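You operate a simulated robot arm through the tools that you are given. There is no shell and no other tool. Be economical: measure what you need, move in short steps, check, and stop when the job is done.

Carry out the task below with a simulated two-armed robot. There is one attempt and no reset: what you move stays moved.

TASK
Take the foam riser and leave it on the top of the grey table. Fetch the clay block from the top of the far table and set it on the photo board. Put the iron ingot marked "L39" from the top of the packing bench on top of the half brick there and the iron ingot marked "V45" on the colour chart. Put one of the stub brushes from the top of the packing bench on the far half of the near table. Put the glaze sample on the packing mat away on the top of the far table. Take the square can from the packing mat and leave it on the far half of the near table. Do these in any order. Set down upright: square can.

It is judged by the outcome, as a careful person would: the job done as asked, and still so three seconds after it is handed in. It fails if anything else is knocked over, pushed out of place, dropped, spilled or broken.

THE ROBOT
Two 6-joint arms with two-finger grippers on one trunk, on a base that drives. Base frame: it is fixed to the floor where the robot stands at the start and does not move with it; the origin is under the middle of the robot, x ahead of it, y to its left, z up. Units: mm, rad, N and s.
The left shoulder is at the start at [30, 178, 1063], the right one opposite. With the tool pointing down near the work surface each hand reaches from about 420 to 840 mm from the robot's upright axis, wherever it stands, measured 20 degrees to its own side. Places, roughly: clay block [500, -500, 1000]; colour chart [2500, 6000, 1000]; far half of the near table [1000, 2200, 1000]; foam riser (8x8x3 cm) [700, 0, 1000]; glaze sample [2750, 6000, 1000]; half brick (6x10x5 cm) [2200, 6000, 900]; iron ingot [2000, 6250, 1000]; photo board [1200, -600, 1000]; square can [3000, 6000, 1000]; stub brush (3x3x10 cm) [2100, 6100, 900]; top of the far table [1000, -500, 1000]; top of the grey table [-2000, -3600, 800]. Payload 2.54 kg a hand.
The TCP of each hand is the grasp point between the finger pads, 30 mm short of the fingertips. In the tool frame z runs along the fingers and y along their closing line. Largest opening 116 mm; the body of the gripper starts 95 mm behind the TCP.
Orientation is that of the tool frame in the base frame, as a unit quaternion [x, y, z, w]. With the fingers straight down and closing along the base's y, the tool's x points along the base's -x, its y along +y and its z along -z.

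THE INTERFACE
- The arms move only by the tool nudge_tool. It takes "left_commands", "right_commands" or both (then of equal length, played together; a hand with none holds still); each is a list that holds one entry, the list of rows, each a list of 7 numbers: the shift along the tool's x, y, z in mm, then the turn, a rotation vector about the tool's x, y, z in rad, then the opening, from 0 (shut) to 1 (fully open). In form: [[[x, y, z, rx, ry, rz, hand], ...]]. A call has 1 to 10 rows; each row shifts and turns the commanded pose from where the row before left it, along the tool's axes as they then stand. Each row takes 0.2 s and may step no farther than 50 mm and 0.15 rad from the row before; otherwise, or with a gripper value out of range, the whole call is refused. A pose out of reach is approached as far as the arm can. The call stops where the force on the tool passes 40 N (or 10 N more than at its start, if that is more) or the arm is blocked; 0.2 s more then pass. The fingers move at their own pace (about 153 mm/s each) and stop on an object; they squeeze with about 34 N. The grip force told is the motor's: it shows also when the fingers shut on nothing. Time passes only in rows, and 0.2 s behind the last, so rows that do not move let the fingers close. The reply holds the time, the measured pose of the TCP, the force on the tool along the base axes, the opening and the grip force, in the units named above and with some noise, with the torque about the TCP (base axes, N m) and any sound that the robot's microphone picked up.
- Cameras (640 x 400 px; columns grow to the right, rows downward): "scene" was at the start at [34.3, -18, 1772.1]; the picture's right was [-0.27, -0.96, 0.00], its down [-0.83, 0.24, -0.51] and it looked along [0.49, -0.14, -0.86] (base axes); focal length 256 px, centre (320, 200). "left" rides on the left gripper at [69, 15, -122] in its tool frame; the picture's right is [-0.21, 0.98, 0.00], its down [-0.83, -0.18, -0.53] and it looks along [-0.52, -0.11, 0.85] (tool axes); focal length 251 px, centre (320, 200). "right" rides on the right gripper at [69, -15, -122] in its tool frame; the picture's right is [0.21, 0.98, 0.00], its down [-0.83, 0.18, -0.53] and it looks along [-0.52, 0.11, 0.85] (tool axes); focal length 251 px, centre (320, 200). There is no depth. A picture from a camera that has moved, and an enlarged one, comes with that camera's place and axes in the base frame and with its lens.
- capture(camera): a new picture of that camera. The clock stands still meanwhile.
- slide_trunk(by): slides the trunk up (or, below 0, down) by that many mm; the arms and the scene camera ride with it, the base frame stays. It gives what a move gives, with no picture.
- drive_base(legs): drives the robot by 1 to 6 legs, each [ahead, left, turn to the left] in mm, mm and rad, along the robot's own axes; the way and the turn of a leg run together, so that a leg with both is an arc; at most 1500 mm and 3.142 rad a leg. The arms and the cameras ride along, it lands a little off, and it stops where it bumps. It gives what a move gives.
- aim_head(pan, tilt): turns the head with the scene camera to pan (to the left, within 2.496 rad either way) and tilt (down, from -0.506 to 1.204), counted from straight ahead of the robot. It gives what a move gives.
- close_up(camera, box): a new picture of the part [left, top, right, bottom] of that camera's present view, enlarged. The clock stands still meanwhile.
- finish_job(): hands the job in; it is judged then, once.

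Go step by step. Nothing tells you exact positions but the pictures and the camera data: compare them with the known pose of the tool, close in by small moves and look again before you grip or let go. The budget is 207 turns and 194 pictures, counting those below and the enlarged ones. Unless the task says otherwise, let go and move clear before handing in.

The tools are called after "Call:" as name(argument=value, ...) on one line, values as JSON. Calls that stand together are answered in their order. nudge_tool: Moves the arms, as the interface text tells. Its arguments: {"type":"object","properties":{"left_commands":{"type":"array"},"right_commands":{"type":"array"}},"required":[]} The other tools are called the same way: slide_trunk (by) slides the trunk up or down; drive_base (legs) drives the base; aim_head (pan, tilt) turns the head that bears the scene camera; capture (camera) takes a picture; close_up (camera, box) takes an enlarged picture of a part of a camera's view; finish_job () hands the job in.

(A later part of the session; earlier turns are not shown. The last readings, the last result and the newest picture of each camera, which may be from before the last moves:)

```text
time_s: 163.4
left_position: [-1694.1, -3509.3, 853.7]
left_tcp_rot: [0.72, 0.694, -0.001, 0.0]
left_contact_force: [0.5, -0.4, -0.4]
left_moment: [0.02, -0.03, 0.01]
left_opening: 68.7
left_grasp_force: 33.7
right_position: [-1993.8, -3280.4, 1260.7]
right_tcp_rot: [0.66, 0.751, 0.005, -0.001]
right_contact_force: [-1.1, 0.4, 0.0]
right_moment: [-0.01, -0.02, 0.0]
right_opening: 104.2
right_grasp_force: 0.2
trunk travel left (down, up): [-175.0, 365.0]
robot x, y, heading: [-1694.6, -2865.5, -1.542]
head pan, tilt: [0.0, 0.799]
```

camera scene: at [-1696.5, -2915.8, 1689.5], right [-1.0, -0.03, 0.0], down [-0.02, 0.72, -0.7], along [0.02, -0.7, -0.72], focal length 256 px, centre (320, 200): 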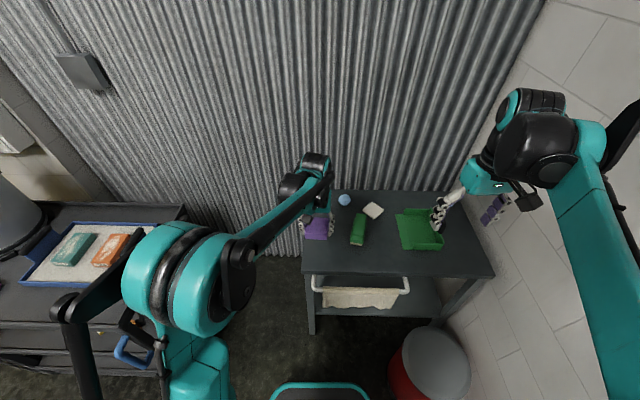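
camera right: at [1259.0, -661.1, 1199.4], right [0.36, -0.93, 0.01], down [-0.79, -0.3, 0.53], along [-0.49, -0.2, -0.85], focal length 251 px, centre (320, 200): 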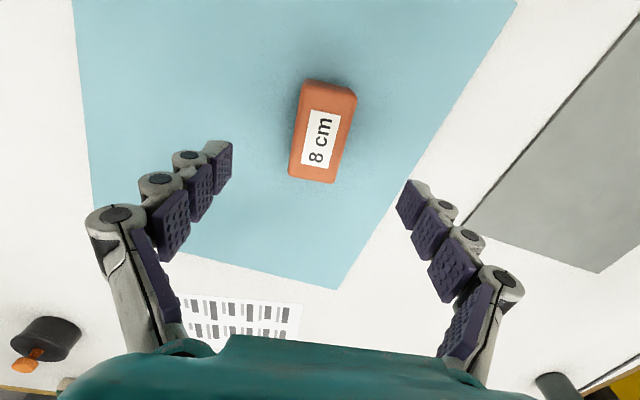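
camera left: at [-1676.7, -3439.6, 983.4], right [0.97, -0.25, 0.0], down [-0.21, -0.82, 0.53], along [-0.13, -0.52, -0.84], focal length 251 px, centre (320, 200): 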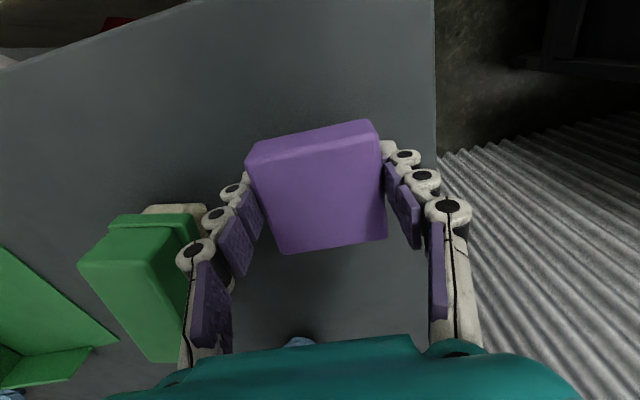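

Call:
nudge_tool(left_commands=[[[0, 0, 4, 0, 0, 0, 0.3], [0, 0, 4, 0, 0, 0, 0.3], [0, 0, 4, 0, 0, 0, 0.3], [0, 0, 0, 0, 0, 0, 0.3]]])

Call:
capture(camera="left")

```text
time_s: 164.4
left_position: [-1694.6, -3509.2, 841.2]
left_tcp_rot: [0.721, 0.693, -0.001, 0.001]
left_contact_force: [0.0, 0.5, 0.7]
left_moment: [-0.01, 0.04, 0.04]
left_opening: 68.5
left_grasp_force: 34.3
right_position: [-1993.0, -3280.0, 1261.1]
right_tcp_rot: [0.661, 0.751, 0.006, -0.001]
right_contact_force: [-0.2, -0.2, 0.5]
right_moment: [0.03, -0.02, 0.01]
right_opening: 104.6
right_grasp_force: 0.0
trunk travel left (down, up): [-175.0, 365.0]
robot x, y, heading: [-1696.9, -2865.2, -1.546]
head pan, tilt: [0.0, 0.799]
```

```text
140 pictures are left
camera left: at [-1677.7, -3440.2, 963.3], right [0.97, -0.25, 0.0], down [-0.21, -0.82, 0.54], along [-0.13, -0.52, -0.84], focal length 251 px, centre (320, 200)
```

left: 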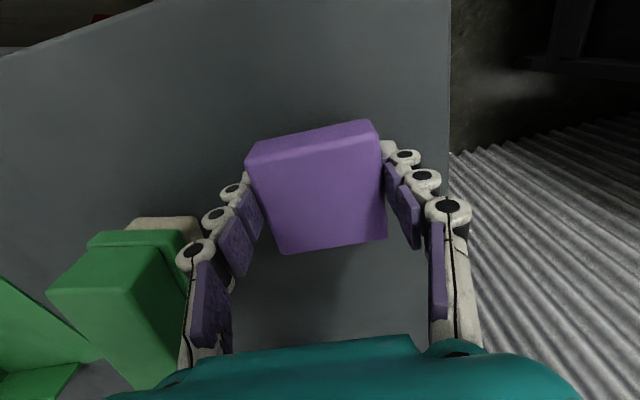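

Call:
nudge_tool(left_commands=[[[0, 0, 4, 0, 0, 0, 0.3], [0, 0, 4, 0, 0, 0, 0.3], [0, 0, 4, 0, 0, 0, 0.3], [0, 0, 0, 0, 0, 0, 0.3]]])

```text
time_s: 165.4
left_position: [-1694.1, -3507.6, 828.8]
left_tcp_rot: [0.721, 0.693, 0.001, 0.001]
left_contact_force: [-0.4, -0.1, -0.6]
left_moment: [0.01, 0.0, 0.03]
left_opening: 68.7
left_grasp_force: 34.4
right_position: [-1992.2, -3280.2, 1260.0]
right_tcp_rot: [0.66, 0.751, 0.005, -0.002]
right_contact_force: [0.4, 0.7, 1.0]
right_moment: [-0.01, 0.03, 0.01]
right_opening: 104.5
right_grasp_force: 0.0
trunk travel left (down, up): [-175.0, 365.0]
robot x, y, heading: [-1698.3, -2868.6, -1.541]
head pan, tilt: [0.0, 0.799]
```

Call:
nudge_tool(left_commands=[[[0, 0, 4, 0, 0, 0, 0.3], [0, 0, 4, 0, 0, 0, 0.3], [0, 0, 4, 0, 0, 0, 0.3], [0, 0, 4, 0, 0, 0, 0.3], [0, 0, 0, 0, 0, 0, 0.3]]])

Call:
capture(camera="left")

```text
time_s: 166.0
left_position: [-1694.6, -3509.7, 826.0]
left_tcp_rot: [0.721, 0.693, -0.002, 0.002]
left_contact_force: [1.1, 5.4, 24.4]
left_moment: [0.35, 0.12, 0.0]
left_opening: 68.7
left_grasp_force: 34.4
right_position: [-1993.5, -3278.0, 1260.8]
right_tcp_rot: [0.66, 0.751, 0.005, 0.0]
right_contact_force: [0.7, 0.1, 0.6]
right_moment: [0.02, 0.03, 0.03]
right_opening: 104.3
right_grasp_force: 0.1
trunk travel left (down, up): [-175.0, 365.0]
robot x, y, heading: [-1700.0, -2864.1, -1.543]
head pan, tilt: [0.0, 0.799]
stopped in row 2 (left hand): the force on the tool passed its limit at 49 N (the readings are from after the stop); the commanded pose is now the measured one
```

```text
139 pictures are left
camera left: at [-1676.8, -3439.7, 948.4], right [0.97, -0.25, 0.0], down [-0.21, -0.82, 0.54], along [-0.13, -0.52, -0.84], focal length 251 px, centre (320, 200)
```

left: 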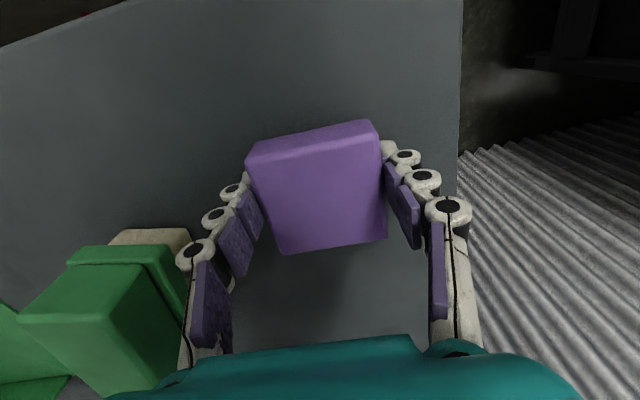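

Contact: the riser stands on the table. I open just enough to free it and lift straight up.

Call:
nudge_tool(left_commands=[[[0, 0, -1, 0, 0, 0, 0.65], [0, 0, 0, 0, 0, 0, 0.75], [0, 0, 0, 0, 0, 0, 0.78], [0, 0, -15, 0, 0, 0, 0.78], [0, 0, -40, 0, 0, 0, 0.78], [0, 0, -45, 0, 0, 0, 0.78], [0, 0, -45, 0, 0, 0, 0.78]]])

Call:
capture(camera="left")

```text
time_s: 167.6
left_position: [-1693.8, -3512.1, 970.1]
left_tcp_rot: [0.72, 0.694, -0.003, 0.001]
left_contact_force: [0.7, 0.5, 0.4]
left_moment: [-0.02, 0.0, -0.02]
left_opening: 90.6
left_grasp_force: 0.0
right_position: [-1994.4, -3278.9, 1260.5]
right_tcp_rot: [0.661, 0.75, 0.005, 0.0]
right_contact_force: [0.1, 0.1, -0.9]
right_moment: [-0.02, 0.0, 0.0]
right_opening: 104.3
right_grasp_force: 0.0
trunk travel left (down, up): [-175.0, 365.0]
robot x, y, heading: [-1697.8, -2863.7, -1.545]
head pan, tilt: [0.0, 0.799]
```

```text
138 pictures are left
camera left: at [-1676.5, -3442.1, 1092.5], right [0.97, -0.25, 0.0], down [-0.21, -0.82, 0.54], along [-0.13, -0.52, -0.84], focal length 251 px, centre (320, 200)
```

left: 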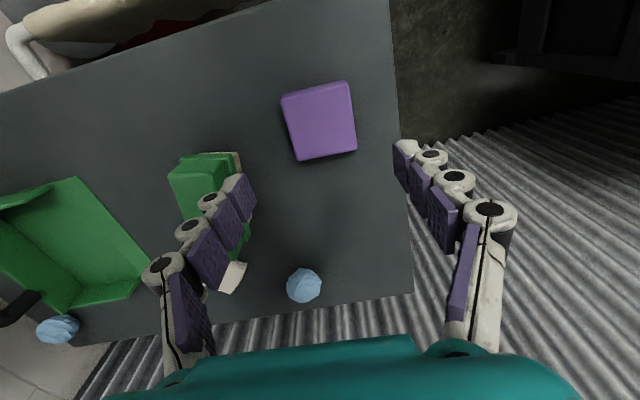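

The riser is placed on the grey table. I tuck the left arm in, back off, turn round and drive toward the near table and packing bench.

Call:
nudge_tool(left_commands=[[[40, 10, -28, 0, 0, 0, 0.9], [40, 10, -28, 0, 0, 0, 0.9], [40, 10, -28, 0, 0, 0, 0.9], [40, 10, -28, 0, 0, 0, 0.9], [30, 10, -28, 0, 0, 0, 0.9], [0, 0, 0, 0, 0, 0, 0.9]]])

Call:
drive_base(legs=[[-900, 0, 0], [0, 0, 3.1], [1430, -449, 0], [1430, -449, 0]])

Call:
aim_head(pan=-0.4, tilt=0.4)

Call:
capture(camera="scene")

```text
time_s: 169.0
left_position: [-1638.0, -3322.5, 1111.2]
left_tcp_rot: [0.721, 0.693, -0.001, 0.001]
left_contact_force: [1.0, 0.5, 0.4]
left_moment: [0.01, -0.01, 0.01]
left_opening: 104.4
left_grasp_force: 0.0
right_position: [-1992.4, -3280.1, 1259.5]
right_tcp_rot: [0.66, 0.751, 0.006, 0.0]
right_contact_force: [-0.1, 0.9, -0.1]
right_moment: [0.03, -0.02, -0.01]
right_opening: 104.4
right_grasp_force: 0.1
trunk travel left (down, up): [-175.0, 365.0]
robot x, y, heading: [-1694.6, -2866.8, -1.538]
head pan, tilt: [0.0, 0.799]
```

```text
time_s: 195.0
left_position: [-883.0, 1333.1, 1110.2]
left_tcp_rot: [-0.681, 0.733, 0.002, 0.003]
left_contact_force: [-0.7, -0.1, -0.7]
left_moment: [0.0, -0.02, 0.03]
left_opening: 104.4
left_grasp_force: 0.1
right_position: [-527.9, 1279.2, 1259.9]
right_tcp_rot: [0.74, -0.673, 0.001, 0.006]
right_contact_force: [-0.5, -0.2, 0.1]
right_moment: [-0.01, -0.01, -0.01]
right_opening: 104.3
right_grasp_force: 0.2
trunk travel left (down, up): [-175.0, 365.0]
robot x, y, heading: [-839.6, 872.7, 1.566]
head pan, tilt: [0.0, 0.799]
```

```text
time_s: 195.8
left_position: [-884.2, 1333.5, 1110.5]
left_tcp_rot: [-0.681, 0.732, 0.002, 0.002]
left_contact_force: [-0.3, -0.4, 0.9]
left_moment: [-0.03, 0.02, 0.0]
left_opening: 104.4
left_grasp_force: 0.0
right_position: [-527.8, 1278.2, 1259.7]
right_tcp_rot: [0.74, -0.673, 0.001, 0.005]
right_contact_force: [-0.3, -0.3, 0.9]
right_moment: [0.01, -0.01, 0.01]
right_opening: 104.6
right_grasp_force: 0.1
trunk travel left (down, up): [-175.0, 365.0]
robot x, y, heading: [-835.8, 876.2, 1.568]
head pan, tilt: [-0.4, 0.4]
```

```text
137 pictures are left
camera scene: at [-803.4, 930.0, 1724.6], right [0.92, -0.39, 0.0], down [-0.15, -0.36, -0.92], along [0.36, 0.85, -0.39], focal length 256 px, centre (320, 200)
```

scene: 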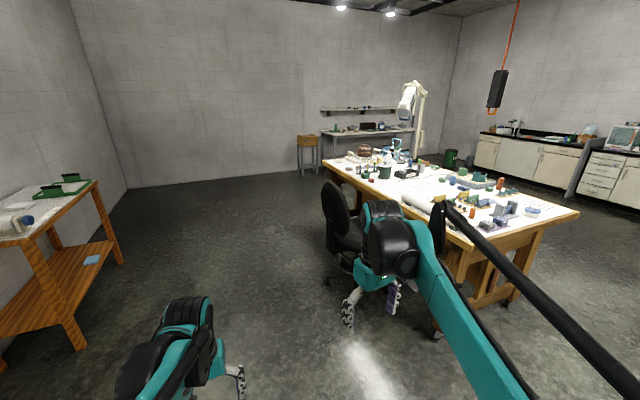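

The near table runs about y 1650–3900, x 450–1600; the packing bench stands beyond it near y 6000. I drive up the left aisle and then across in front of the bench.

Call:
drive_base(legs=[[1400, 0, 0], [1400, 0, 0], [1100, 0, 0], [0, -1450, 0], [0, -1450, 0]])

Call:
aim_head(pan=0.0, tilt=0.5)

Call:
capture(camera="scene")

```text
time_s: 228.2
left_position: [2075.3, 5172.5, 1111.4]
left_tcp_rot: [-0.677, 0.736, 0.002, 0.003]
left_contact_force: [-0.9, -0.2, 0.1]
left_moment: [0.0, 0.01, -0.02]
left_opening: 104.4
left_grasp_force: 0.1
right_position: [2429.4, 5114.0, 1261.1]
right_tcp_rot: [0.736, -0.677, 0.0, 0.006]
right_contact_force: [-0.1, 0.5, -0.5]
right_moment: [-0.04, -0.03, 0.04]
right_opening: 104.5
right_grasp_force: 0.0
trunk travel left (down, up): [-175.0, 365.0]
robot x, y, heading: [2117.1, 4713.5, 1.556]
head pan, tilt: [-0.4, 0.4]
```

```text
time_s: 229.1
left_position: [2074.6, 5172.0, 1110.9]
left_tcp_rot: [-0.677, 0.736, 0.001, 0.002]
left_contact_force: [0.3, -0.7, 0.3]
left_moment: [-0.03, -0.02, 0.01]
left_opening: 104.5
left_grasp_force: 0.1
right_position: [2429.2, 5113.7, 1260.1]
right_tcp_rot: [0.736, -0.677, 0.001, 0.006]
right_contact_force: [-0.2, 0.2, 0.2]
right_moment: [0.02, 0.01, 0.01]
right_opening: 104.4
right_grasp_force: 0.1
trunk travel left (down, up): [-175.0, 365.0]
robot x, y, heading: [2113.8, 4712.5, 1.558]
head pan, tilt: [0.0, 0.499]
```

```text
136 pictures are left
camera scene: at [2115.6, 4773.6, 1715.5], right [1.0, -0.01, 0.0], down [-0.01, -0.48, -0.88], along [0.01, 0.88, -0.48], focal length 256 px, centre (320, 200)
```

scene: 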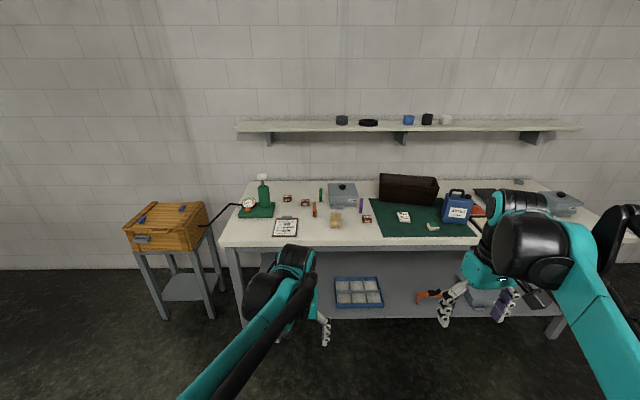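

The packing bench is ahead, its front edge near y 5800. I look closer at the things on it.

Call:
close_up(camera="scene", box=[220, 165, 400, 255])

Call:
close_up(camera="scene", box=[340, 165, 600, 255])

```text
3.56 times, centred on (310, 210) of scene
camera zoom: at [2115.6, 4773.6, 1715.5], right [1.0, -0.01, 0.0], down [-0.01, -0.48, -0.88], along [0.01, 0.88, -0.48], focal length 910 px, centre (356, 164)
```

zoom: 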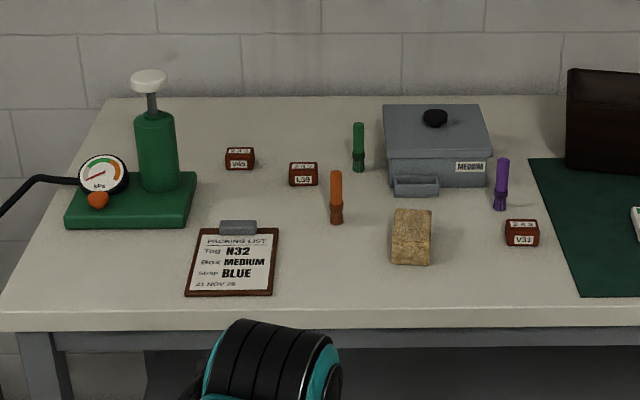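

```text
2.46 times, centred on (470, 210) of scene
camera zoom: at [2115.6, 4773.6, 1715.5], right [1.0, -0.01, 0.0], down [-0.01, -0.48, -0.88], along [0.01, 0.88, -0.48], focal length 630 px, centre (-49, 175)
```

zoom: 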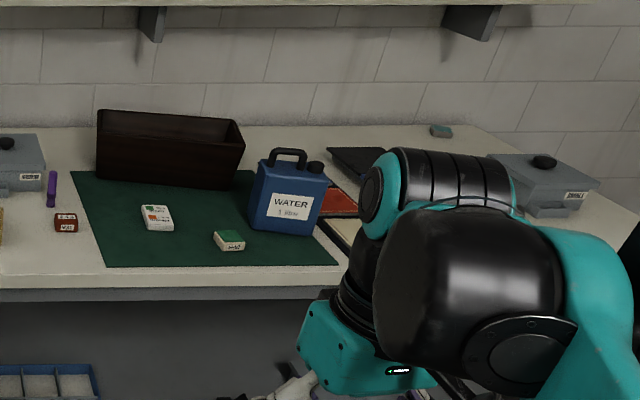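

I can make out three red-brown ingots, three stub brushes standing upright, the tan half brick, and on the green mat the colour chart, glaze sample and blue can. I raise the trunk a bit and drive up to the bench.

Call:
slide_trunk(by=100)

Call:
drive_base(legs=[[500, -40, 0.01], [240, 0, 0]])

Call:
aim_head(pan=0.0, tilt=0.8)

Call:
capture(camera="scene")

Call:
capture(camera="left")

```text
time_s: 230.4
left_position: [2074.4, 5170.5, 1209.9]
left_tcp_rot: [-0.677, 0.736, 0.002, 0.002]
left_contact_force: [0.0, -0.4, -0.1]
left_moment: [-0.01, 0.02, -0.01]
left_opening: 104.6
left_grasp_force: 0.1
right_position: [2429.9, 5113.8, 1360.5]
right_tcp_rot: [0.736, -0.677, 0.001, 0.006]
right_contact_force: [-0.3, -0.4, -0.4]
right_moment: [-0.01, -0.01, 0.0]
right_opening: 104.3
right_grasp_force: 0.0
trunk travel left (down, up): [-275.0, 265.0]
robot x, y, heading: [2115.2, 4708.0, 1.563]
head pan, tilt: [0.0, 0.499]
```

```text
time_s: 234.8
left_position: [2122.2, 5916.0, 1209.8]
left_tcp_rot: [-0.678, 0.735, 0.001, 0.002]
left_contact_force: [-0.1, 0.0, 0.2]
left_moment: [-0.05, 0.0, 0.02]
left_opening: 104.4
left_grasp_force: 0.1
right_position: [2477.9, 5858.1, 1359.8]
right_tcp_rot: [0.736, -0.677, 0.001, 0.006]
right_contact_force: [-0.3, 0.2, -0.6]
right_moment: [0.0, 0.0, -0.03]
right_opening: 104.4
right_grasp_force: 0.0
trunk travel left (down, up): [-275.0, 265.0]
robot x, y, heading: [2165.7, 5454.5, 1.56]
head pan, tilt: [0.0, 0.499]
```

```text
time_s: 235.6
left_position: [2122.5, 5914.8, 1210.2]
left_tcp_rot: [-0.677, 0.736, 0.001, 0.002]
left_contact_force: [0.3, 0.1, 0.5]
left_moment: [0.01, 0.03, 0.01]
left_opening: 104.7
left_grasp_force: 0.1
right_position: [2476.9, 5857.0, 1358.9]
right_tcp_rot: [0.737, -0.676, 0.0, 0.005]
right_contact_force: [0.1, -0.7, -0.3]
right_moment: [-0.01, 0.0, -0.03]
right_opening: 104.6
right_grasp_force: 0.0
trunk travel left (down, up): [-275.0, 265.0]
robot x, y, heading: [2168.6, 5451.6, 1.561]
head pan, tilt: [0.0, 0.799]
```

```text
133 pictures are left
camera scene: at [2164.1, 5506.4, 1789.6], right [1.0, -0.01, 0.0], down [-0.01, -0.72, -0.7], along [0.01, 0.7, -0.72], focal length 256 px, centre (320, 200)
```

scene: 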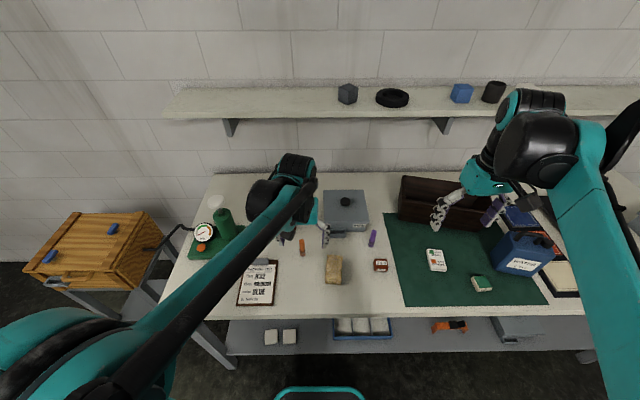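

```text
132 pictures are left
camera left: at [2102.2, 5846.9, 1332.7], right [-0.96, 0.29, 0.0], down [0.25, 0.81, 0.54], along [0.16, 0.51, -0.84], focal length 251 px, centre (320, 200)
```

left: 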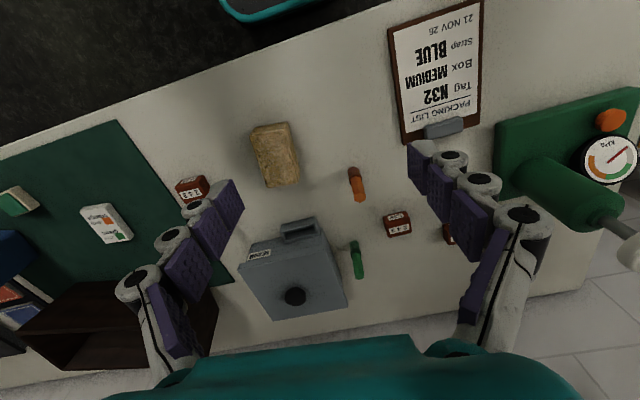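

Call:
close_up(camera="scene", box=[250, 220, 330, 270])

Call:
close_up(camera="left", box=[330, 150, 490, 250])

Call:
close_up(camera="scene", box=[340, 220, 460, 295])

```text
8.00 times, centred on (290, 245) of scene
camera zoom: at [2164.1, 5506.4, 1789.6], right [1.0, -0.01, 0.0], down [-0.01, -0.72, -0.7], along [0.01, 0.7, -0.72], focal length 2048 px, centre (560, -160)
```

zoom: 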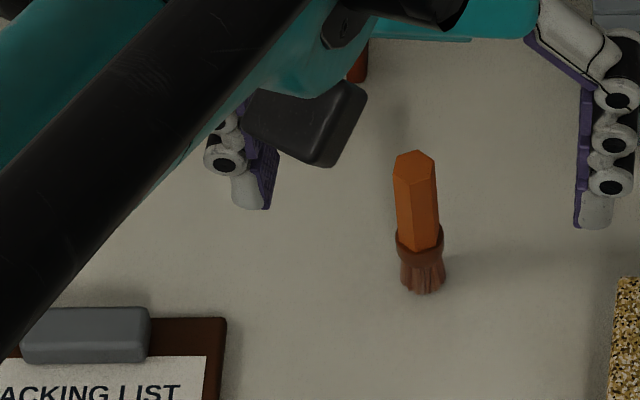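

```text
4.00 times, centred on (410, 200) of left
camera zoom: at [2102.2, 5846.9, 1332.7], right [-0.96, 0.29, 0.0], down [0.25, 0.81, 0.54], along [0.16, 0.51, -0.84], focal length 1006 px, centre (-40, 200)
```

zoom: 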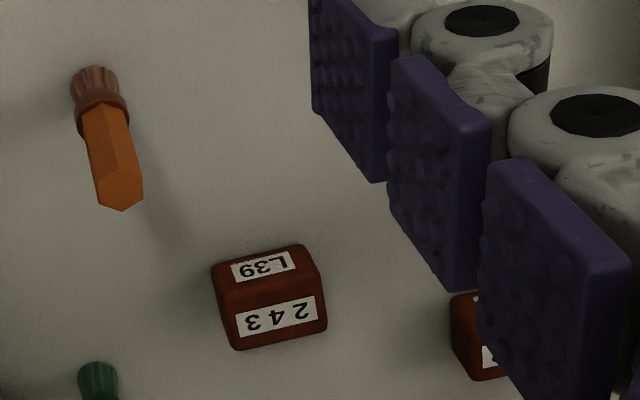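

```text
5.33 times, centred on (400, 258) of scene
camera zoom: at [2164.1, 5506.4, 1789.6], right [1.0, -0.01, 0.0], down [-0.01, -0.72, -0.7], along [0.01, 0.7, -0.72], focal length 1365 px, centre (-107, -107)
```

zoom: 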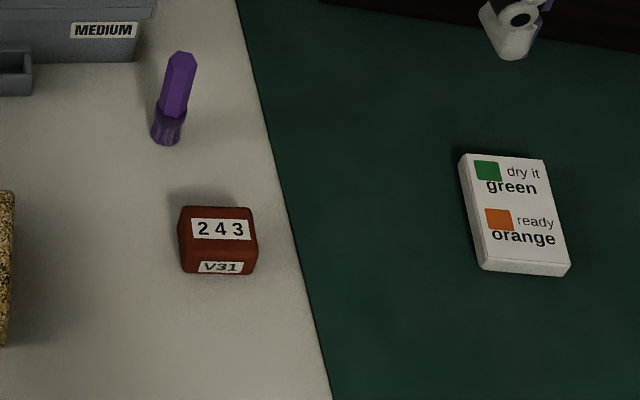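

L39 is the middle ingot at about [2044, 6217], V45 left of it, V31 near the mat; the colour chart is the "dry it / ready" card. I move the left hand over L39.

Call:
nudge_tool(left_commands=[[[-36.7, 12.8, 20, 0, 0, 0, 0.9], [-36.7, 12.8, 20, 0, 0, 0, 0.9], [-36.7, 12.8, 20, 0, 0, 0, 0.9], [-36.7, 12.8, 20, 0, 0, 0, 0.9], [-36.7, 12.8, 20, 0, 0, 0, 0.9], [-36.7, 12.8, 20, 0, 0, 0, 0.9], [-36.7, 12.8, 20, 0, 0, 0, 0.9], [-36.7, 12.8, 20, 0, 0, 0, 0.9], [0, 0, 0, 0, 0, 0, 0.9]]])

Call:
capture(camera="left")

Call:
capture(camera="scene")

```text
time_s: 237.6
left_position: [2046.0, 6216.7, 1053.9]
left_tcp_rot: [-0.678, 0.735, 0.001, 0.002]
left_contact_force: [-0.1, -0.8, 1.2]
left_moment: [0.03, 0.03, -0.04]
left_opening: 104.4
left_grasp_force: 0.0
right_position: [2478.0, 5856.7, 1360.6]
right_tcp_rot: [0.736, -0.677, 0.0, 0.005]
right_contact_force: [-0.6, -0.4, 0.3]
right_moment: [0.06, -0.03, -0.02]
right_opening: 104.5
right_grasp_force: 0.0
trunk travel left (down, up): [-275.0, 265.0]
robot x, y, heading: [2163.3, 5457.1, 1.558]
head pan, tilt: [0.0, 0.799]
```

```text
128 pictures are left
camera left: at [2024.9, 6149.0, 1175.5], right [-0.96, 0.29, 0.0], down [0.25, 0.81, 0.54], along [0.16, 0.52, -0.84], focal length 251 px, centre (320, 200)
```

left: 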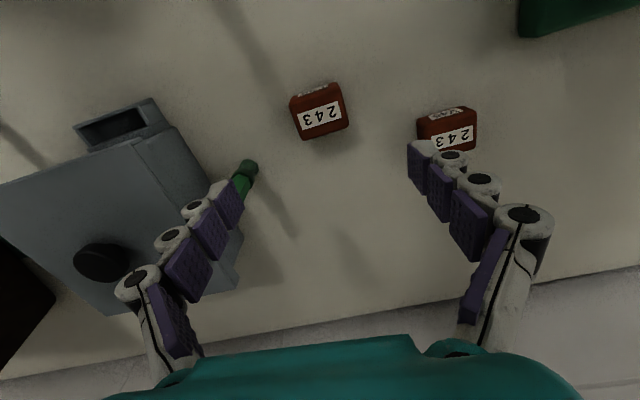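

```text
127 pictures are left
camera scene: at [2164.4, 5505.0, 1789.7], right [1.0, -0.01, 0.0], down [-0.01, -0.72, -0.7], along [0.01, 0.7, -0.72], focal length 256 px, centre (320, 200)
```

scene: 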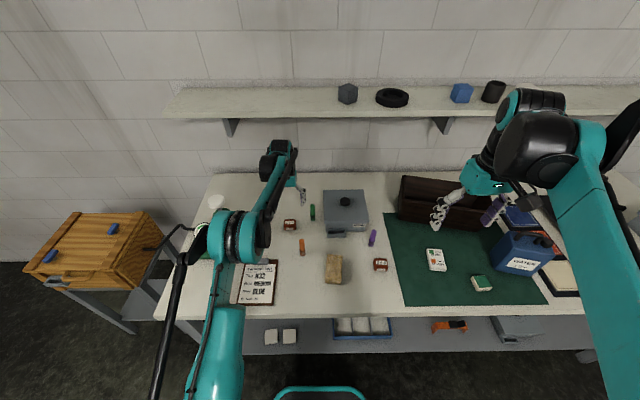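

Call:
nudge_tool(left_commands=[[[5, 0, 0, 0, 0, 0, 0.65], [0, 0, 35, 0, 0, 0, 0.65], [0, 0, 30, 0, 0, 0, 0.65], [0, 0, 0, 0, 0, 0, 0.65]]])

Call:
capture(camera="left")

```text
time_s: 238.6
left_position: [2044.5, 6212.7, 986.4]
left_tcp_rot: [-0.678, 0.735, 0.001, 0.002]
left_contact_force: [0.6, 0.2, -0.2]
left_moment: [-0.02, 0.01, -0.01]
left_opening: 75.4
left_grasp_force: 0.0
right_position: [2477.7, 5857.4, 1360.0]
right_tcp_rot: [0.736, -0.677, 0.001, 0.005]
right_contact_force: [-0.2, -0.6, 0.0]
right_moment: [0.04, 0.01, 0.03]
right_opening: 104.2
right_grasp_force: 0.0
trunk travel left (down, up): [-275.0, 265.0]
robot x, y, heading: [2164.5, 5456.9, 1.559]
head pan, tilt: [0.0, 0.799]
```

```text
126 pictures are left
camera left: at [2023.5, 6145.0, 1108.1], right [-0.96, 0.29, 0.0], down [0.25, 0.81, 0.54], along [0.16, 0.51, -0.84], focal length 251 px, centre (320, 200)
```

left: 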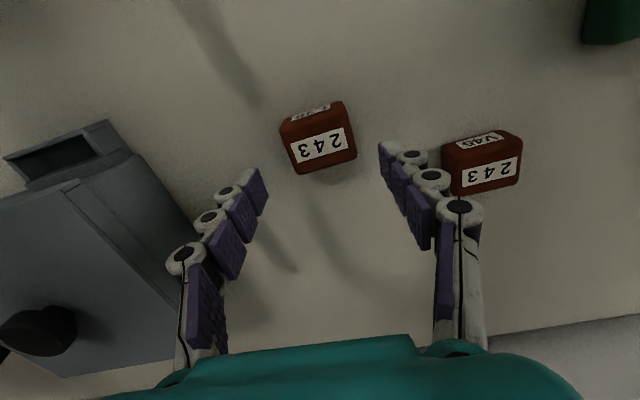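

V45 is confirmed on the left and L39 is centred under the hand. I go down and close on it.

Call:
nudge_tool(left_commands=[[[0, 0, 25, 0, 0, 0, 0.65], [0, 0, 17, 0, 0, 0, 0.65], [0, 0, 0, 0, 0, 0, 0.5], [0, 0, 0, 0, 0, 0, 0.35], [0, 0, 0, 0, 0, 0, 0.2], [0, 0, 0, 0, 0, 0, 0.2]]])

Call:
capture(camera="left")

```text
time_s: 240.0
left_position: [2044.4, 6211.5, 943.2]
left_tcp_rot: [-0.678, 0.735, 0.001, 0.002]
left_contact_force: [0.3, 0.2, 0.5]
left_moment: [-0.03, -0.01, 0.05]
left_opening: 49.2
left_grasp_force: 34.1
right_position: [2477.9, 5857.7, 1360.8]
right_tcp_rot: [0.736, -0.677, 0.0, 0.006]
right_contact_force: [0.3, -0.6, -0.1]
right_moment: [0.0, 0.0, 0.02]
right_opening: 104.6
right_grasp_force: 0.1
trunk travel left (down, up): [-275.0, 265.0]
robot x, y, heading: [2166.9, 5452.7, 1.559]
head pan, tilt: [0.0, 0.799]
```

```text
125 pictures are left
camera left: at [2024.1, 6145.0, 1065.1], right [-0.96, 0.29, 0.0], down [0.25, 0.81, 0.54], along [0.16, 0.51, -0.84], focal length 251 px, centre (320, 200)
```

left: 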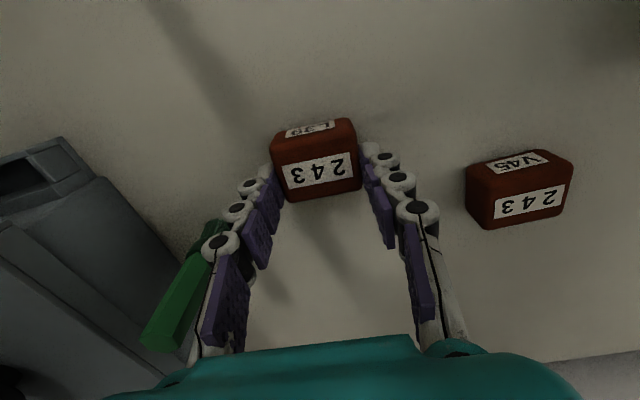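

Gripped at 49 mm. I lift it straight up.

Call:
nudge_tool(left_commands=[[[0, 0, -15, 0, 0, 0, 0.2], [0, 0, -40, 0, 0, 0, 0.2], [0, 0, -45, 0, 0, 0, 0.2], [0, 0, -30, 0, 0, 0, 0.2], [0, 0, 0, 0, 0, 0, 0.2]]])

Call:
capture(camera="left")

```text
time_s: 241.2
left_position: [2045.2, 6213.1, 1075.6]
left_tcp_rot: [-0.678, 0.735, 0.001, 0.001]
left_contact_force: [-1.0, 0.5, -4.8]
left_moment: [0.05, -0.01, -0.01]
left_opening: 49.4
left_grasp_force: 34.1
right_position: [2478.3, 5857.7, 1360.5]
right_tcp_rot: [0.735, -0.678, 0.001, 0.006]
right_contact_force: [0.0, -1.7, 0.9]
right_moment: [-0.01, 0.03, -0.01]
right_opening: 104.6
right_grasp_force: 0.0
trunk travel left (down, up): [-275.0, 265.0]
robot x, y, heading: [2160.3, 5455.1, 1.558]
head pan, tilt: [0.0, 0.799]
```

```text
124 pictures are left
camera left: at [2023.6, 6146.0, 1196.7], right [-0.96, 0.29, 0.0], down [0.25, 0.81, 0.54], along [0.16, 0.51, -0.84], focal length 251 px, centre (320, 200)
```

left: 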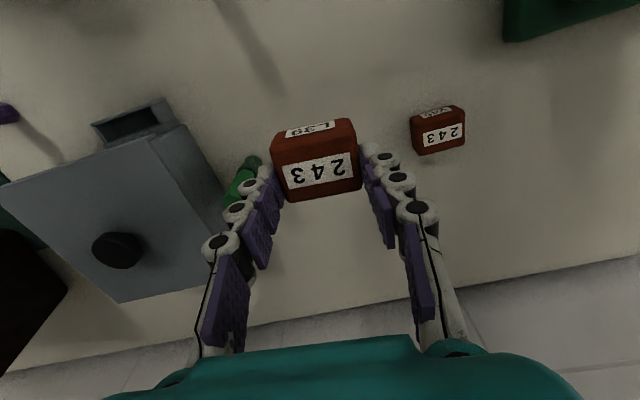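

I carry it toward the robot and then right, over the half brick at about [2224, 5986].

Call:
nudge_tool(left_commands=[[[45, 0, -20, 0, 0, 0, 0.2], [48, 0, 0, 0, 0, 0, 0.2], [48, 0, 0, 0, 0, 0, 0.2], [43, -20, 0, 0, 0, 0, 0.2], [32, -36, 0, 0, 0, 0, 0.2], [0, -48, 0, 0, 0, 0, 0.2], [0, -48, 0, 0, 0, 0, 0.2], [0, -45, 0, 0, 0, 0, 0.2], [0, 0, 0, 0, 0, 0, 0.2]]])

Call:
capture(camera="left")

Call:
capture(camera="scene")

```text
time_s: 243.2
left_position: [2222.3, 5977.5, 1096.3]
left_tcp_rot: [-0.678, 0.735, 0.001, 0.002]
left_contact_force: [-1.0, 0.0, -4.2]
left_moment: [0.02, 0.01, 0.02]
left_opening: 49.3
left_grasp_force: 33.4
right_position: [2475.9, 5858.1, 1361.1]
right_tcp_rot: [0.736, -0.677, 0.002, 0.005]
right_contact_force: [-1.2, -0.3, 0.4]
right_moment: [0.0, -0.04, 0.01]
right_opening: 104.5
right_grasp_force: 0.1
trunk travel left (down, up): [-275.0, 265.0]
robot x, y, heading: [2164.7, 5457.4, 1.553]
head pan, tilt: [0.0, 0.799]
```

```text
123 pictures are left
camera left: at [2200.5, 5909.8, 1218.3], right [-0.96, 0.29, 0.0], down [0.25, 0.81, 0.54], along [0.16, 0.51, -0.84], focal length 251 px, centre (320, 200)
```

left: 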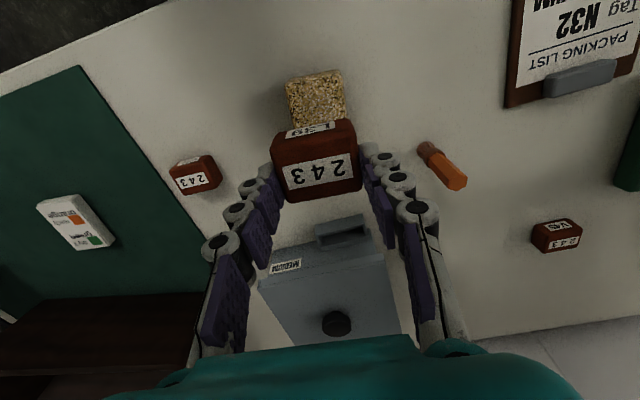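

```text
122 pictures are left
camera scene: at [2162.7, 5507.6, 1789.5], right [1.0, -0.01, 0.0], down [-0.01, -0.72, -0.7], along [0.01, 0.7, -0.72], focal length 256 px, centre (320, 200)
```

scene: 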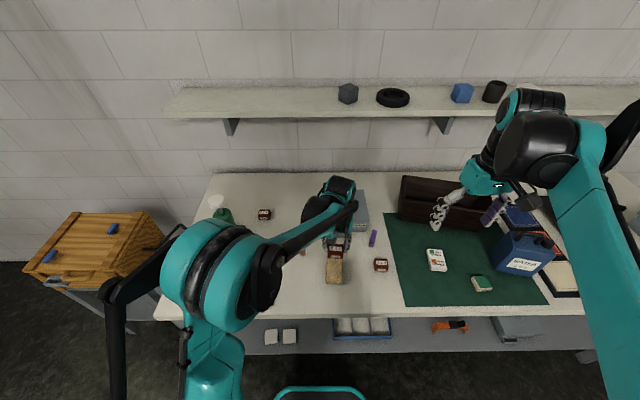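

Call:
nudge_tool(left_commands=[[[-4, 2, 40, 0, 0, 0, 0.2], [0, 0, 35, 0, 0, 0, 0.2], [0, 0, 8, 0, 0, 0, 0.2], [0, 0, 0, 0, 0, 0, 0.2]]])

Call:
capture(camera="left")

Call:
close_up(camera="scene", box=[280, 210, 400, 300])

```text
time_s: 244.2
left_position: [2221.3, 5983.6, 1010.7]
left_tcp_rot: [-0.678, 0.735, 0.002, 0.002]
left_contact_force: [-0.4, 0.0, -4.7]
left_moment: [0.0, -0.01, -0.02]
left_opening: 49.1
left_grasp_force: 34.2
right_position: [2477.1, 5858.9, 1361.1]
right_tcp_rot: [0.736, -0.677, 0.001, 0.005]
right_contact_force: [0.6, 0.6, -0.5]
right_moment: [-0.03, 0.01, -0.01]
right_opening: 104.5
right_grasp_force: 0.1
trunk travel left (down, up): [-275.0, 265.0]
robot x, y, heading: [2166.1, 5455.6, 1.559]
head pan, tilt: [0.0, 0.799]
```

```text
121 pictures are left
camera left: at [2200.0, 5917.0, 1132.6], right [-0.96, 0.29, 0.0], down [0.25, 0.81, 0.54], along [0.16, 0.51, -0.84], focal length 251 px, centre (320, 200)
```

left: 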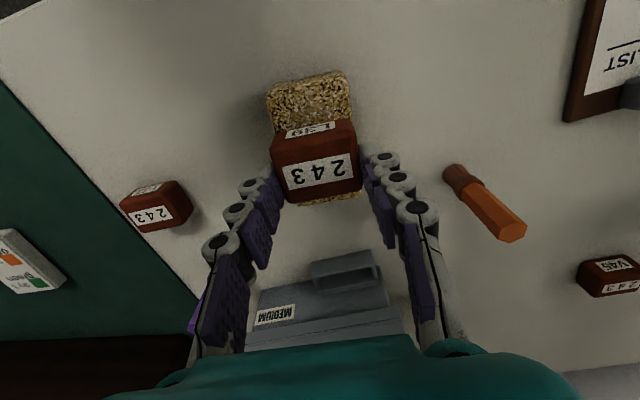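

```text
4.44 times, centred on (340, 255) of scene
camera zoom: at [2164.0, 5507.6, 1789.5], right [1.0, -0.01, 0.0], down [-0.01, -0.72, -0.7], along [0.01, 0.7, -0.72], focal length 1138 px, centre (231, -44)
```

zoom: 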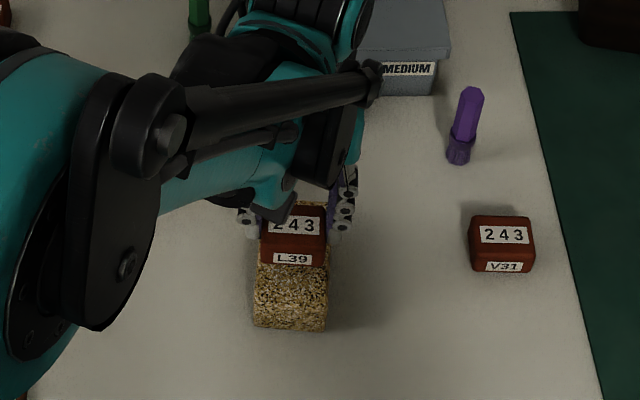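

The ingot is centred over the brick. I lower it gently to contact.

Call:
nudge_tool(left_commands=[[[2, 0, 8, 0, 0, 0, 0.2], [0, 0, 5, 0, 0, 0, 0.2], [0, 0, 3, 0, 0, 0, 0.2], [0, 0, 0, 0, 0, 0, 0.2]]])

```text
time_s: 245.2
left_position: [2221.0, 5982.6, 995.1]
left_tcp_rot: [-0.677, 0.736, 0.002, 0.002]
left_contact_force: [-0.7, -0.4, -4.2]
left_moment: [0.03, 0.03, -0.03]
left_opening: 49.2
left_grasp_force: 33.8
right_position: [2478.3, 5857.8, 1360.8]
right_tcp_rot: [0.736, -0.677, 0.001, 0.005]
right_contact_force: [0.4, 0.6, 0.6]
right_moment: [-0.03, 0.01, -0.01]
right_opening: 104.6
right_grasp_force: 0.0
trunk travel left (down, up): [-275.0, 265.0]
robot x, y, heading: [2163.8, 5457.6, 1.56]
head pan, tilt: [0.0, 0.799]
```

Call:
nudge_tool(left_commands=[[[0, 0, 2, 0, 0, 0, 0.2], [0, 0, 2, 0, 0, 0, 0.2], [0, 0, 0, 0, 0, 0, 0.2]]])

```text
time_s: 246.0
left_position: [2222.7, 5982.9, 990.2]
left_tcp_rot: [-0.677, 0.736, 0.002, 0.002]
left_contact_force: [0.3, 0.0, -4.4]
left_moment: [0.04, 0.0, 0.01]
left_opening: 48.9
left_grasp_force: 34.0
right_position: [2478.6, 5857.2, 1359.6]
right_tcp_rot: [0.736, -0.677, 0.001, 0.005]
right_contact_force: [-0.2, 0.8, -0.7]
right_moment: [0.01, -0.03, -0.03]
right_opening: 104.1
right_grasp_force: 0.0
trunk travel left (down, up): [-275.0, 265.0]
robot x, y, heading: [2168.9, 5454.5, 1.557]
head pan, tilt: [0.0, 0.799]
```

Call:
nudge_tool(left_commands=[[[0, 0, 2, 0, 0, 0, 0.2], [0, 0, 2, 0, 0, 0, 0.2], [0, 0, 0, 0, 0, 0, 0.2]]])

Call:
capture(camera="left")

```text
time_s: 246.8
left_position: [2221.7, 5982.7, 988.0]
left_tcp_rot: [-0.677, 0.736, 0.001, 0.002]
left_contact_force: [-0.1, 6.3, 21.7]
left_moment: [-0.02, 0.04, 0.05]
left_opening: 49.4
left_grasp_force: 33.5
right_position: [2477.8, 5855.6, 1360.3]
right_tcp_rot: [0.736, -0.677, 0.001, 0.005]
right_contact_force: [-0.1, 0.1, -0.4]
right_moment: [0.02, 0.01, 0.01]
right_opening: 104.5
right_grasp_force: 0.0
trunk travel left (down, up): [-275.0, 265.0]
robot x, y, heading: [2163.2, 5456.5, 1.557]
head pan, tilt: [0.0, 0.799]
```

```text
119 pictures are left
camera left: at [2200.9, 5914.8, 1109.7], right [-0.96, 0.29, 0.0], down [0.25, 0.8, 0.54], along [0.16, 0.52, -0.84], focal length 251 px, centre (320, 200)
```

left: 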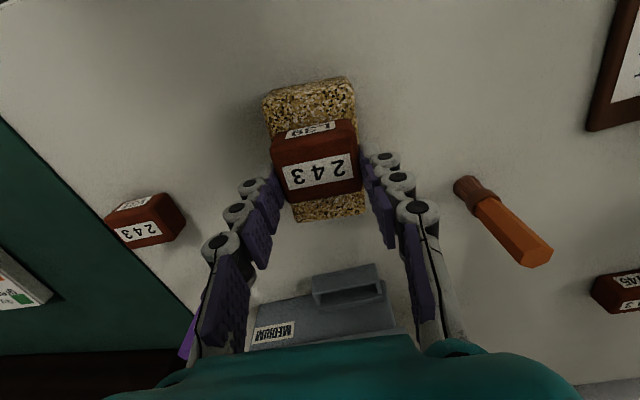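

Contact. I open gently and lift away.

Call:
nudge_tool(left_commands=[[[0, 0, -1, 0, 0, 0, 0.45], [0, 0, 0, 0, 0, 0, 0.6], [0, 0, 0, 0, 0, 0, 0.7], [0, 0, -25, 0, 0, 0, 0.7], [0, 0, -45, 0, 0, 0, 0.7], [0, 0, -40, 0, 0, 0, 0.7]]])

Call:
capture(camera="left")

```text
time_s: 248.2
left_position: [2221.0, 5979.3, 1097.8]
left_tcp_rot: [-0.677, 0.736, 0.003, 0.002]
left_contact_force: [0.1, -0.4, -0.7]
left_moment: [0.01, 0.01, 0.03]
left_opening: 81.4
left_grasp_force: 0.0
right_position: [2478.1, 5856.2, 1359.8]
right_tcp_rot: [0.736, -0.677, 0.0, 0.005]
right_contact_force: [0.6, -0.1, -0.2]
right_moment: [-0.02, -0.01, -0.02]
right_opening: 104.5
right_grasp_force: 0.1
trunk travel left (down, up): [-275.0, 265.0]
robot x, y, heading: [2157.3, 5453.3, 1.556]
head pan, tilt: [0.0, 0.799]
```

```text
118 pictures are left
camera left: at [2200.3, 5911.6, 1220.7], right [-0.96, 0.29, 0.0], down [0.25, 0.81, 0.54], along [0.16, 0.51, -0.84], focal length 251 px, centre (320, 200)
```

left: 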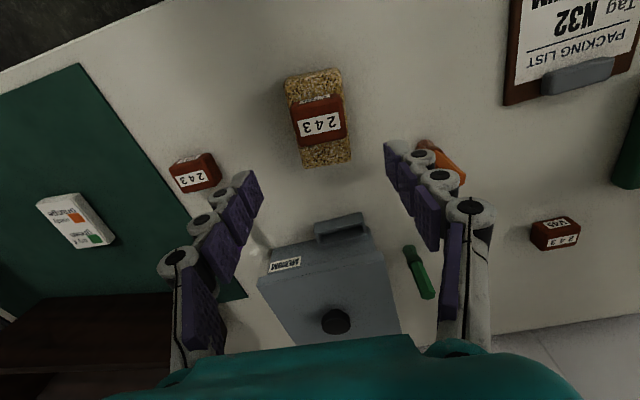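

L39 rests on the half brick. For V45 I move a little closer and left, then reach over it.

Call:
drive_base(legs=[[50, 60, 0]])

```text
time_s: 249.2
left_position: [2161.9, 6032.2, 1097.8]
left_tcp_rot: [-0.677, 0.736, 0.001, 0.001]
left_contact_force: [-0.2, 1.4, 0.2]
left_moment: [-0.05, -0.03, 0.01]
left_opening: 81.5
left_grasp_force: 0.1
right_position: [2418.3, 5910.6, 1360.3]
right_tcp_rot: [0.736, -0.677, 0.001, 0.005]
right_contact_force: [0.1, 0.7, -0.5]
right_moment: [-0.02, -0.09, -0.04]
right_opening: 104.4
right_grasp_force: 0.1
trunk travel left (down, up): [-275.0, 265.0]
robot x, y, heading: [2105.0, 5509.0, 1.559]
head pan, tilt: [0.0, 0.799]
```

Call:
nudge_tool(left_commands=[[[-29.3, 37.9, 0, 0, 0, 0, 0.7], [-29.3, 37.9, 0, 0, 0, 0, 0.7], [-29.3, 37.9, 0, 0, 0, 0, 0.7], [-29.3, 37.9, 0, 0, 0, 0, 0.7], [-29.3, 37.9, 5, 0, 0, 0, 0.65], [-29.3, 37.9, 10, 0, 0, 0, 0.65], [-29.3, 37.9, 10, 0, 0, 0, 0.65], [0, 0, 15, 0, 0, 0, 0.65], [0, 0, 0, 0, 0, 0, 0.65]]])

Call:
capture(camera="left")

```text
time_s: 251.2
left_position: [1914.3, 6257.9, 1059.4]
left_tcp_rot: [-0.676, 0.737, 0.002, 0.003]
left_contact_force: [-0.4, 0.5, -0.2]
left_moment: [0.01, 0.02, -0.02]
left_opening: 75.4
left_grasp_force: 0.0
right_position: [2418.6, 5909.5, 1361.1]
right_tcp_rot: [0.736, -0.677, 0.001, 0.006]
right_contact_force: [0.4, -0.3, 0.5]
right_moment: [0.0, -0.02, 0.01]
right_opening: 104.5
right_grasp_force: 0.2
trunk travel left (down, up): [-275.0, 265.0]
robot x, y, heading: [2104.8, 5505.0, 1.555]
head pan, tilt: [0.0, 0.799]
```

```text
117 pictures are left
camera left: at [1893.9, 6190.5, 1181.4], right [-0.96, 0.29, 0.0], down [0.25, 0.81, 0.54], along [0.16, 0.51, -0.84], focal length 251 px, centre (320, 200)
```

left: 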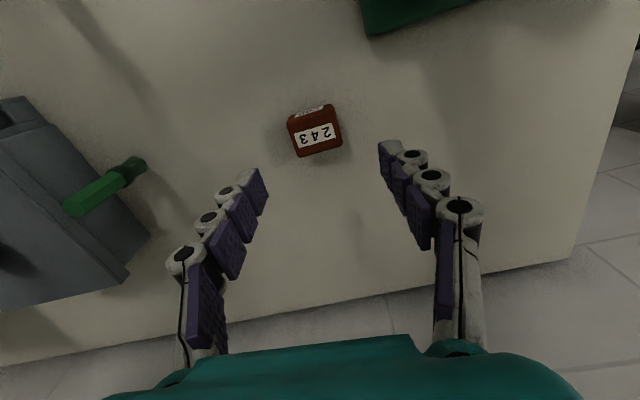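

Call:
nudge_tool(left_commands=[[[-9, -8, 40, 0, 0, 0, 0.65], [0, 0, 40, 0, 0, 0, 0.65], [0, 0, 0, 0, 0, 0, 0.65]]])

Call:
capture(camera="left")

```text
time_s: 252.0
left_position: [1925.1, 6266.9, 979.5]
left_tcp_rot: [-0.677, 0.736, 0.001, 0.002]
left_contact_force: [-0.3, 0.1, 0.1]
left_moment: [0.0, 0.05, -0.02]
left_opening: 75.2
left_grasp_force: 0.1
right_position: [2419.1, 5908.5, 1360.8]
right_tcp_rot: [0.736, -0.677, 0.001, 0.006]
right_contact_force: [-0.1, -1.2, 0.3]
right_moment: [0.02, 0.0, 0.02]
right_opening: 104.3
right_grasp_force: 0.1
trunk travel left (down, up): [-275.0, 265.0]
robot x, y, heading: [2103.1, 5508.7, 1.556]
head pan, tilt: [0.0, 0.799]
```

```text
116 pictures are left
camera left: at [1904.1, 6199.1, 1101.1], right [-0.96, 0.29, 0.0], down [0.25, 0.81, 0.54], along [0.16, 0.51, -0.84], focal length 251 px, centre (320, 200)
```

left: 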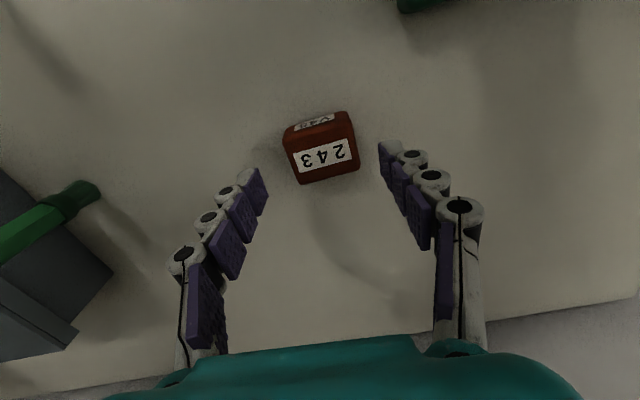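

Call:
nudge_tool(left_commands=[[[0, 0, 20, 0, 0, 0, 0.65], [0, 0, 16, 0, 0, 0, 0.65], [0, 0, 0, 0, 0, 0, 0.5], [0, 0, 0, 0, 0, 0, 0.35], [0, 0, 0, 0, 0, 0, 0.2], [0, 0, 0, 0, 0, 0, 0.2]]])

Call:
nudge_tool(left_commands=[[[0, 0, -15, 0, 0, 0, 0.2], [0, 0, -40, 0, 0, 0, 0.2], [0, 0, -45, 0, 0, 0, 0.2], [0, 0, -30, 0, 0, 0, 0.2], [0, 0, 0, 0, 0, 0, 0.2]]])

Call:
capture(camera="left")

```text
time_s: 253.4
left_position: [1926.3, 6268.8, 943.9]
left_tcp_rot: [-0.677, 0.736, 0.002, 0.002]
left_contact_force: [-0.5, 0.2, 1.1]
left_moment: [0.1, 0.06, -0.01]
left_opening: 49.4
left_grasp_force: 33.8
right_position: [2419.0, 5908.7, 1360.3]
right_tcp_rot: [0.736, -0.677, 0.002, 0.005]
right_contact_force: [0.3, 0.7, -0.3]
right_moment: [-0.01, -0.01, -0.02]
right_opening: 104.3
right_grasp_force: 0.0
trunk travel left (down, up): [-275.0, 265.0]
robot x, y, heading: [2103.7, 5507.4, 1.555]
head pan, tilt: [0.0, 0.799]
```

```text
time_s: 254.6
left_position: [1923.3, 6267.9, 1074.5]
left_tcp_rot: [-0.677, 0.736, 0.002, 0.001]
left_contact_force: [-0.3, 0.7, -4.1]
left_moment: [0.01, -0.02, -0.03]
left_opening: 49.2
left_grasp_force: 34.4
right_position: [2418.3, 5909.8, 1360.1]
right_tcp_rot: [0.736, -0.677, 0.0, 0.006]
right_contact_force: [-1.0, -0.2, 0.5]
right_moment: [-0.03, -0.03, -0.03]
right_opening: 104.5
right_grasp_force: 0.1
trunk travel left (down, up): [-275.0, 265.0]
robot x, y, heading: [2105.3, 5508.1, 1.563]
head pan, tilt: [0.0, 0.799]
```

```text
115 pictures are left
camera left: at [1902.5, 6199.9, 1196.7], right [-0.96, 0.29, 0.0], down [0.25, 0.81, 0.54], along [0.16, 0.51, -0.84], focal length 251 px, centre (320, 200)
```

left: 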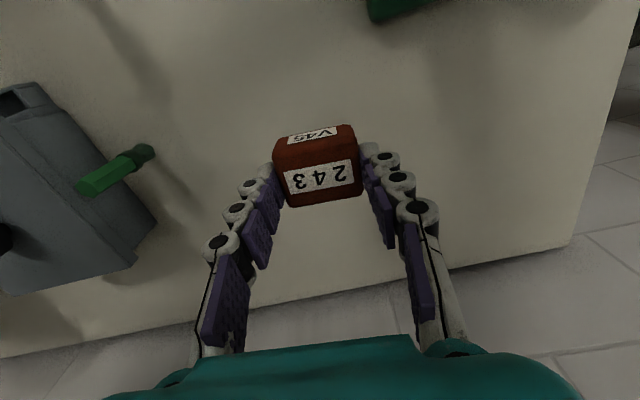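

V45 is held. I pull it in high toward the robot, then shift the base right to face the colour chart.

Call:
nudge_tool(left_commands=[[[40, 0, -15, 0, 0, 0, 0.2], [45, -15, -10, 0, 0, 0, 0.2], [45, -15, -10, 0, 0, 0, 0.2], [45, -15, -10, 0, 0, 0, 0.2], [45, -15, -10, 0, 0, 0, 0.2], [45, -15, -10, 0, 0, 0, 0.2], [40, -15, -10, 0, 0, 0, 0.2], [0, 0, 0, 0, 0, 0, 0.2]]])

Call:
drive_base(legs=[[-40, -480, 0]])

Call:
capture(camera="left")

Call:
capture(camera="scene")

```text
time_s: 256.4
left_position: [1989.6, 5959.1, 1147.5]
left_tcp_rot: [-0.677, 0.736, 0.001, 0.002]
left_contact_force: [-0.6, 0.7, -4.2]
left_moment: [-0.01, 0.01, 0.02]
left_opening: 49.2
left_grasp_force: 34.2
right_position: [2419.3, 5909.9, 1361.3]
right_tcp_rot: [0.736, -0.677, 0.001, 0.007]
right_contact_force: [-0.6, -0.1, -0.1]
right_moment: [-0.05, 0.01, 0.01]
right_opening: 104.6
right_grasp_force: 0.0
trunk travel left (down, up): [-275.0, 265.0]
robot x, y, heading: [2102.4, 5503.4, 1.559]
head pan, tilt: [0.0, 0.799]
```

```text
time_s: 259.3
left_position: [2472.8, 5909.6, 1149.0]
left_tcp_rot: [-0.677, 0.736, 0.002, 0.002]
left_contact_force: [0.7, -0.8, -5.0]
left_moment: [0.01, 0.0, 0.01]
left_opening: 49.2
left_grasp_force: 33.9
right_position: [2903.0, 5861.7, 1360.2]
right_tcp_rot: [0.735, -0.678, 0.0, 0.007]
right_contact_force: [-0.3, -0.2, -0.4]
right_moment: [-0.01, 0.0, 0.01]
right_opening: 104.5
right_grasp_force: 0.1
trunk travel left (down, up): [-275.0, 265.0]
robot x, y, heading: [2585.7, 5461.4, 1.551]
head pan, tilt: [0.0, 0.799]
```

```text
114 pictures are left
camera left: at [2450.8, 5843.0, 1270.8], right [-0.95, 0.3, 0.0], down [0.25, 0.8, 0.54], along [0.16, 0.51, -0.84], focal length 251 px, centre (320, 200)
```

left: 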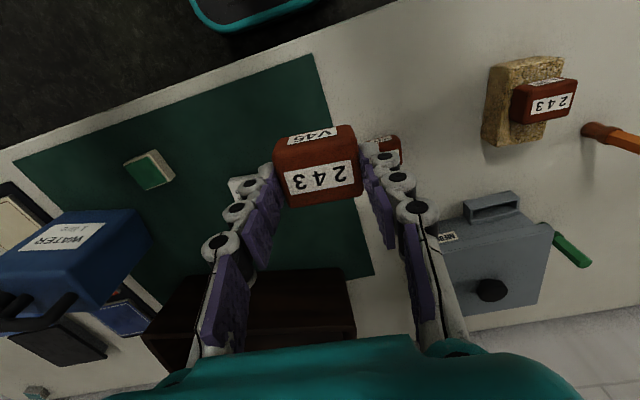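

```text
113 pictures are left
camera scene: at [2587.2, 5512.2, 1789.5], right [1.0, -0.02, 0.0], down [-0.01, -0.72, -0.7], along [0.01, 0.7, -0.72], focal length 256 px, centre (320, 200)
```

scene: 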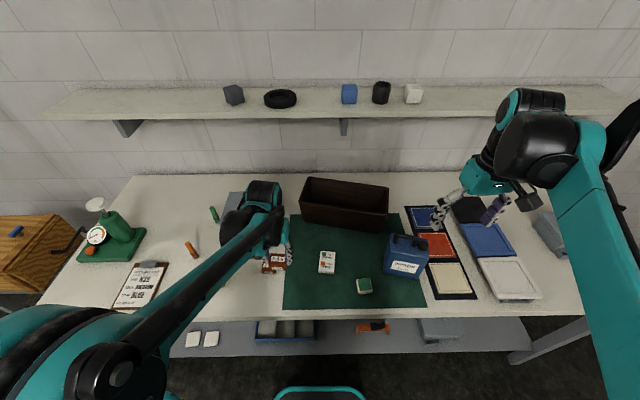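

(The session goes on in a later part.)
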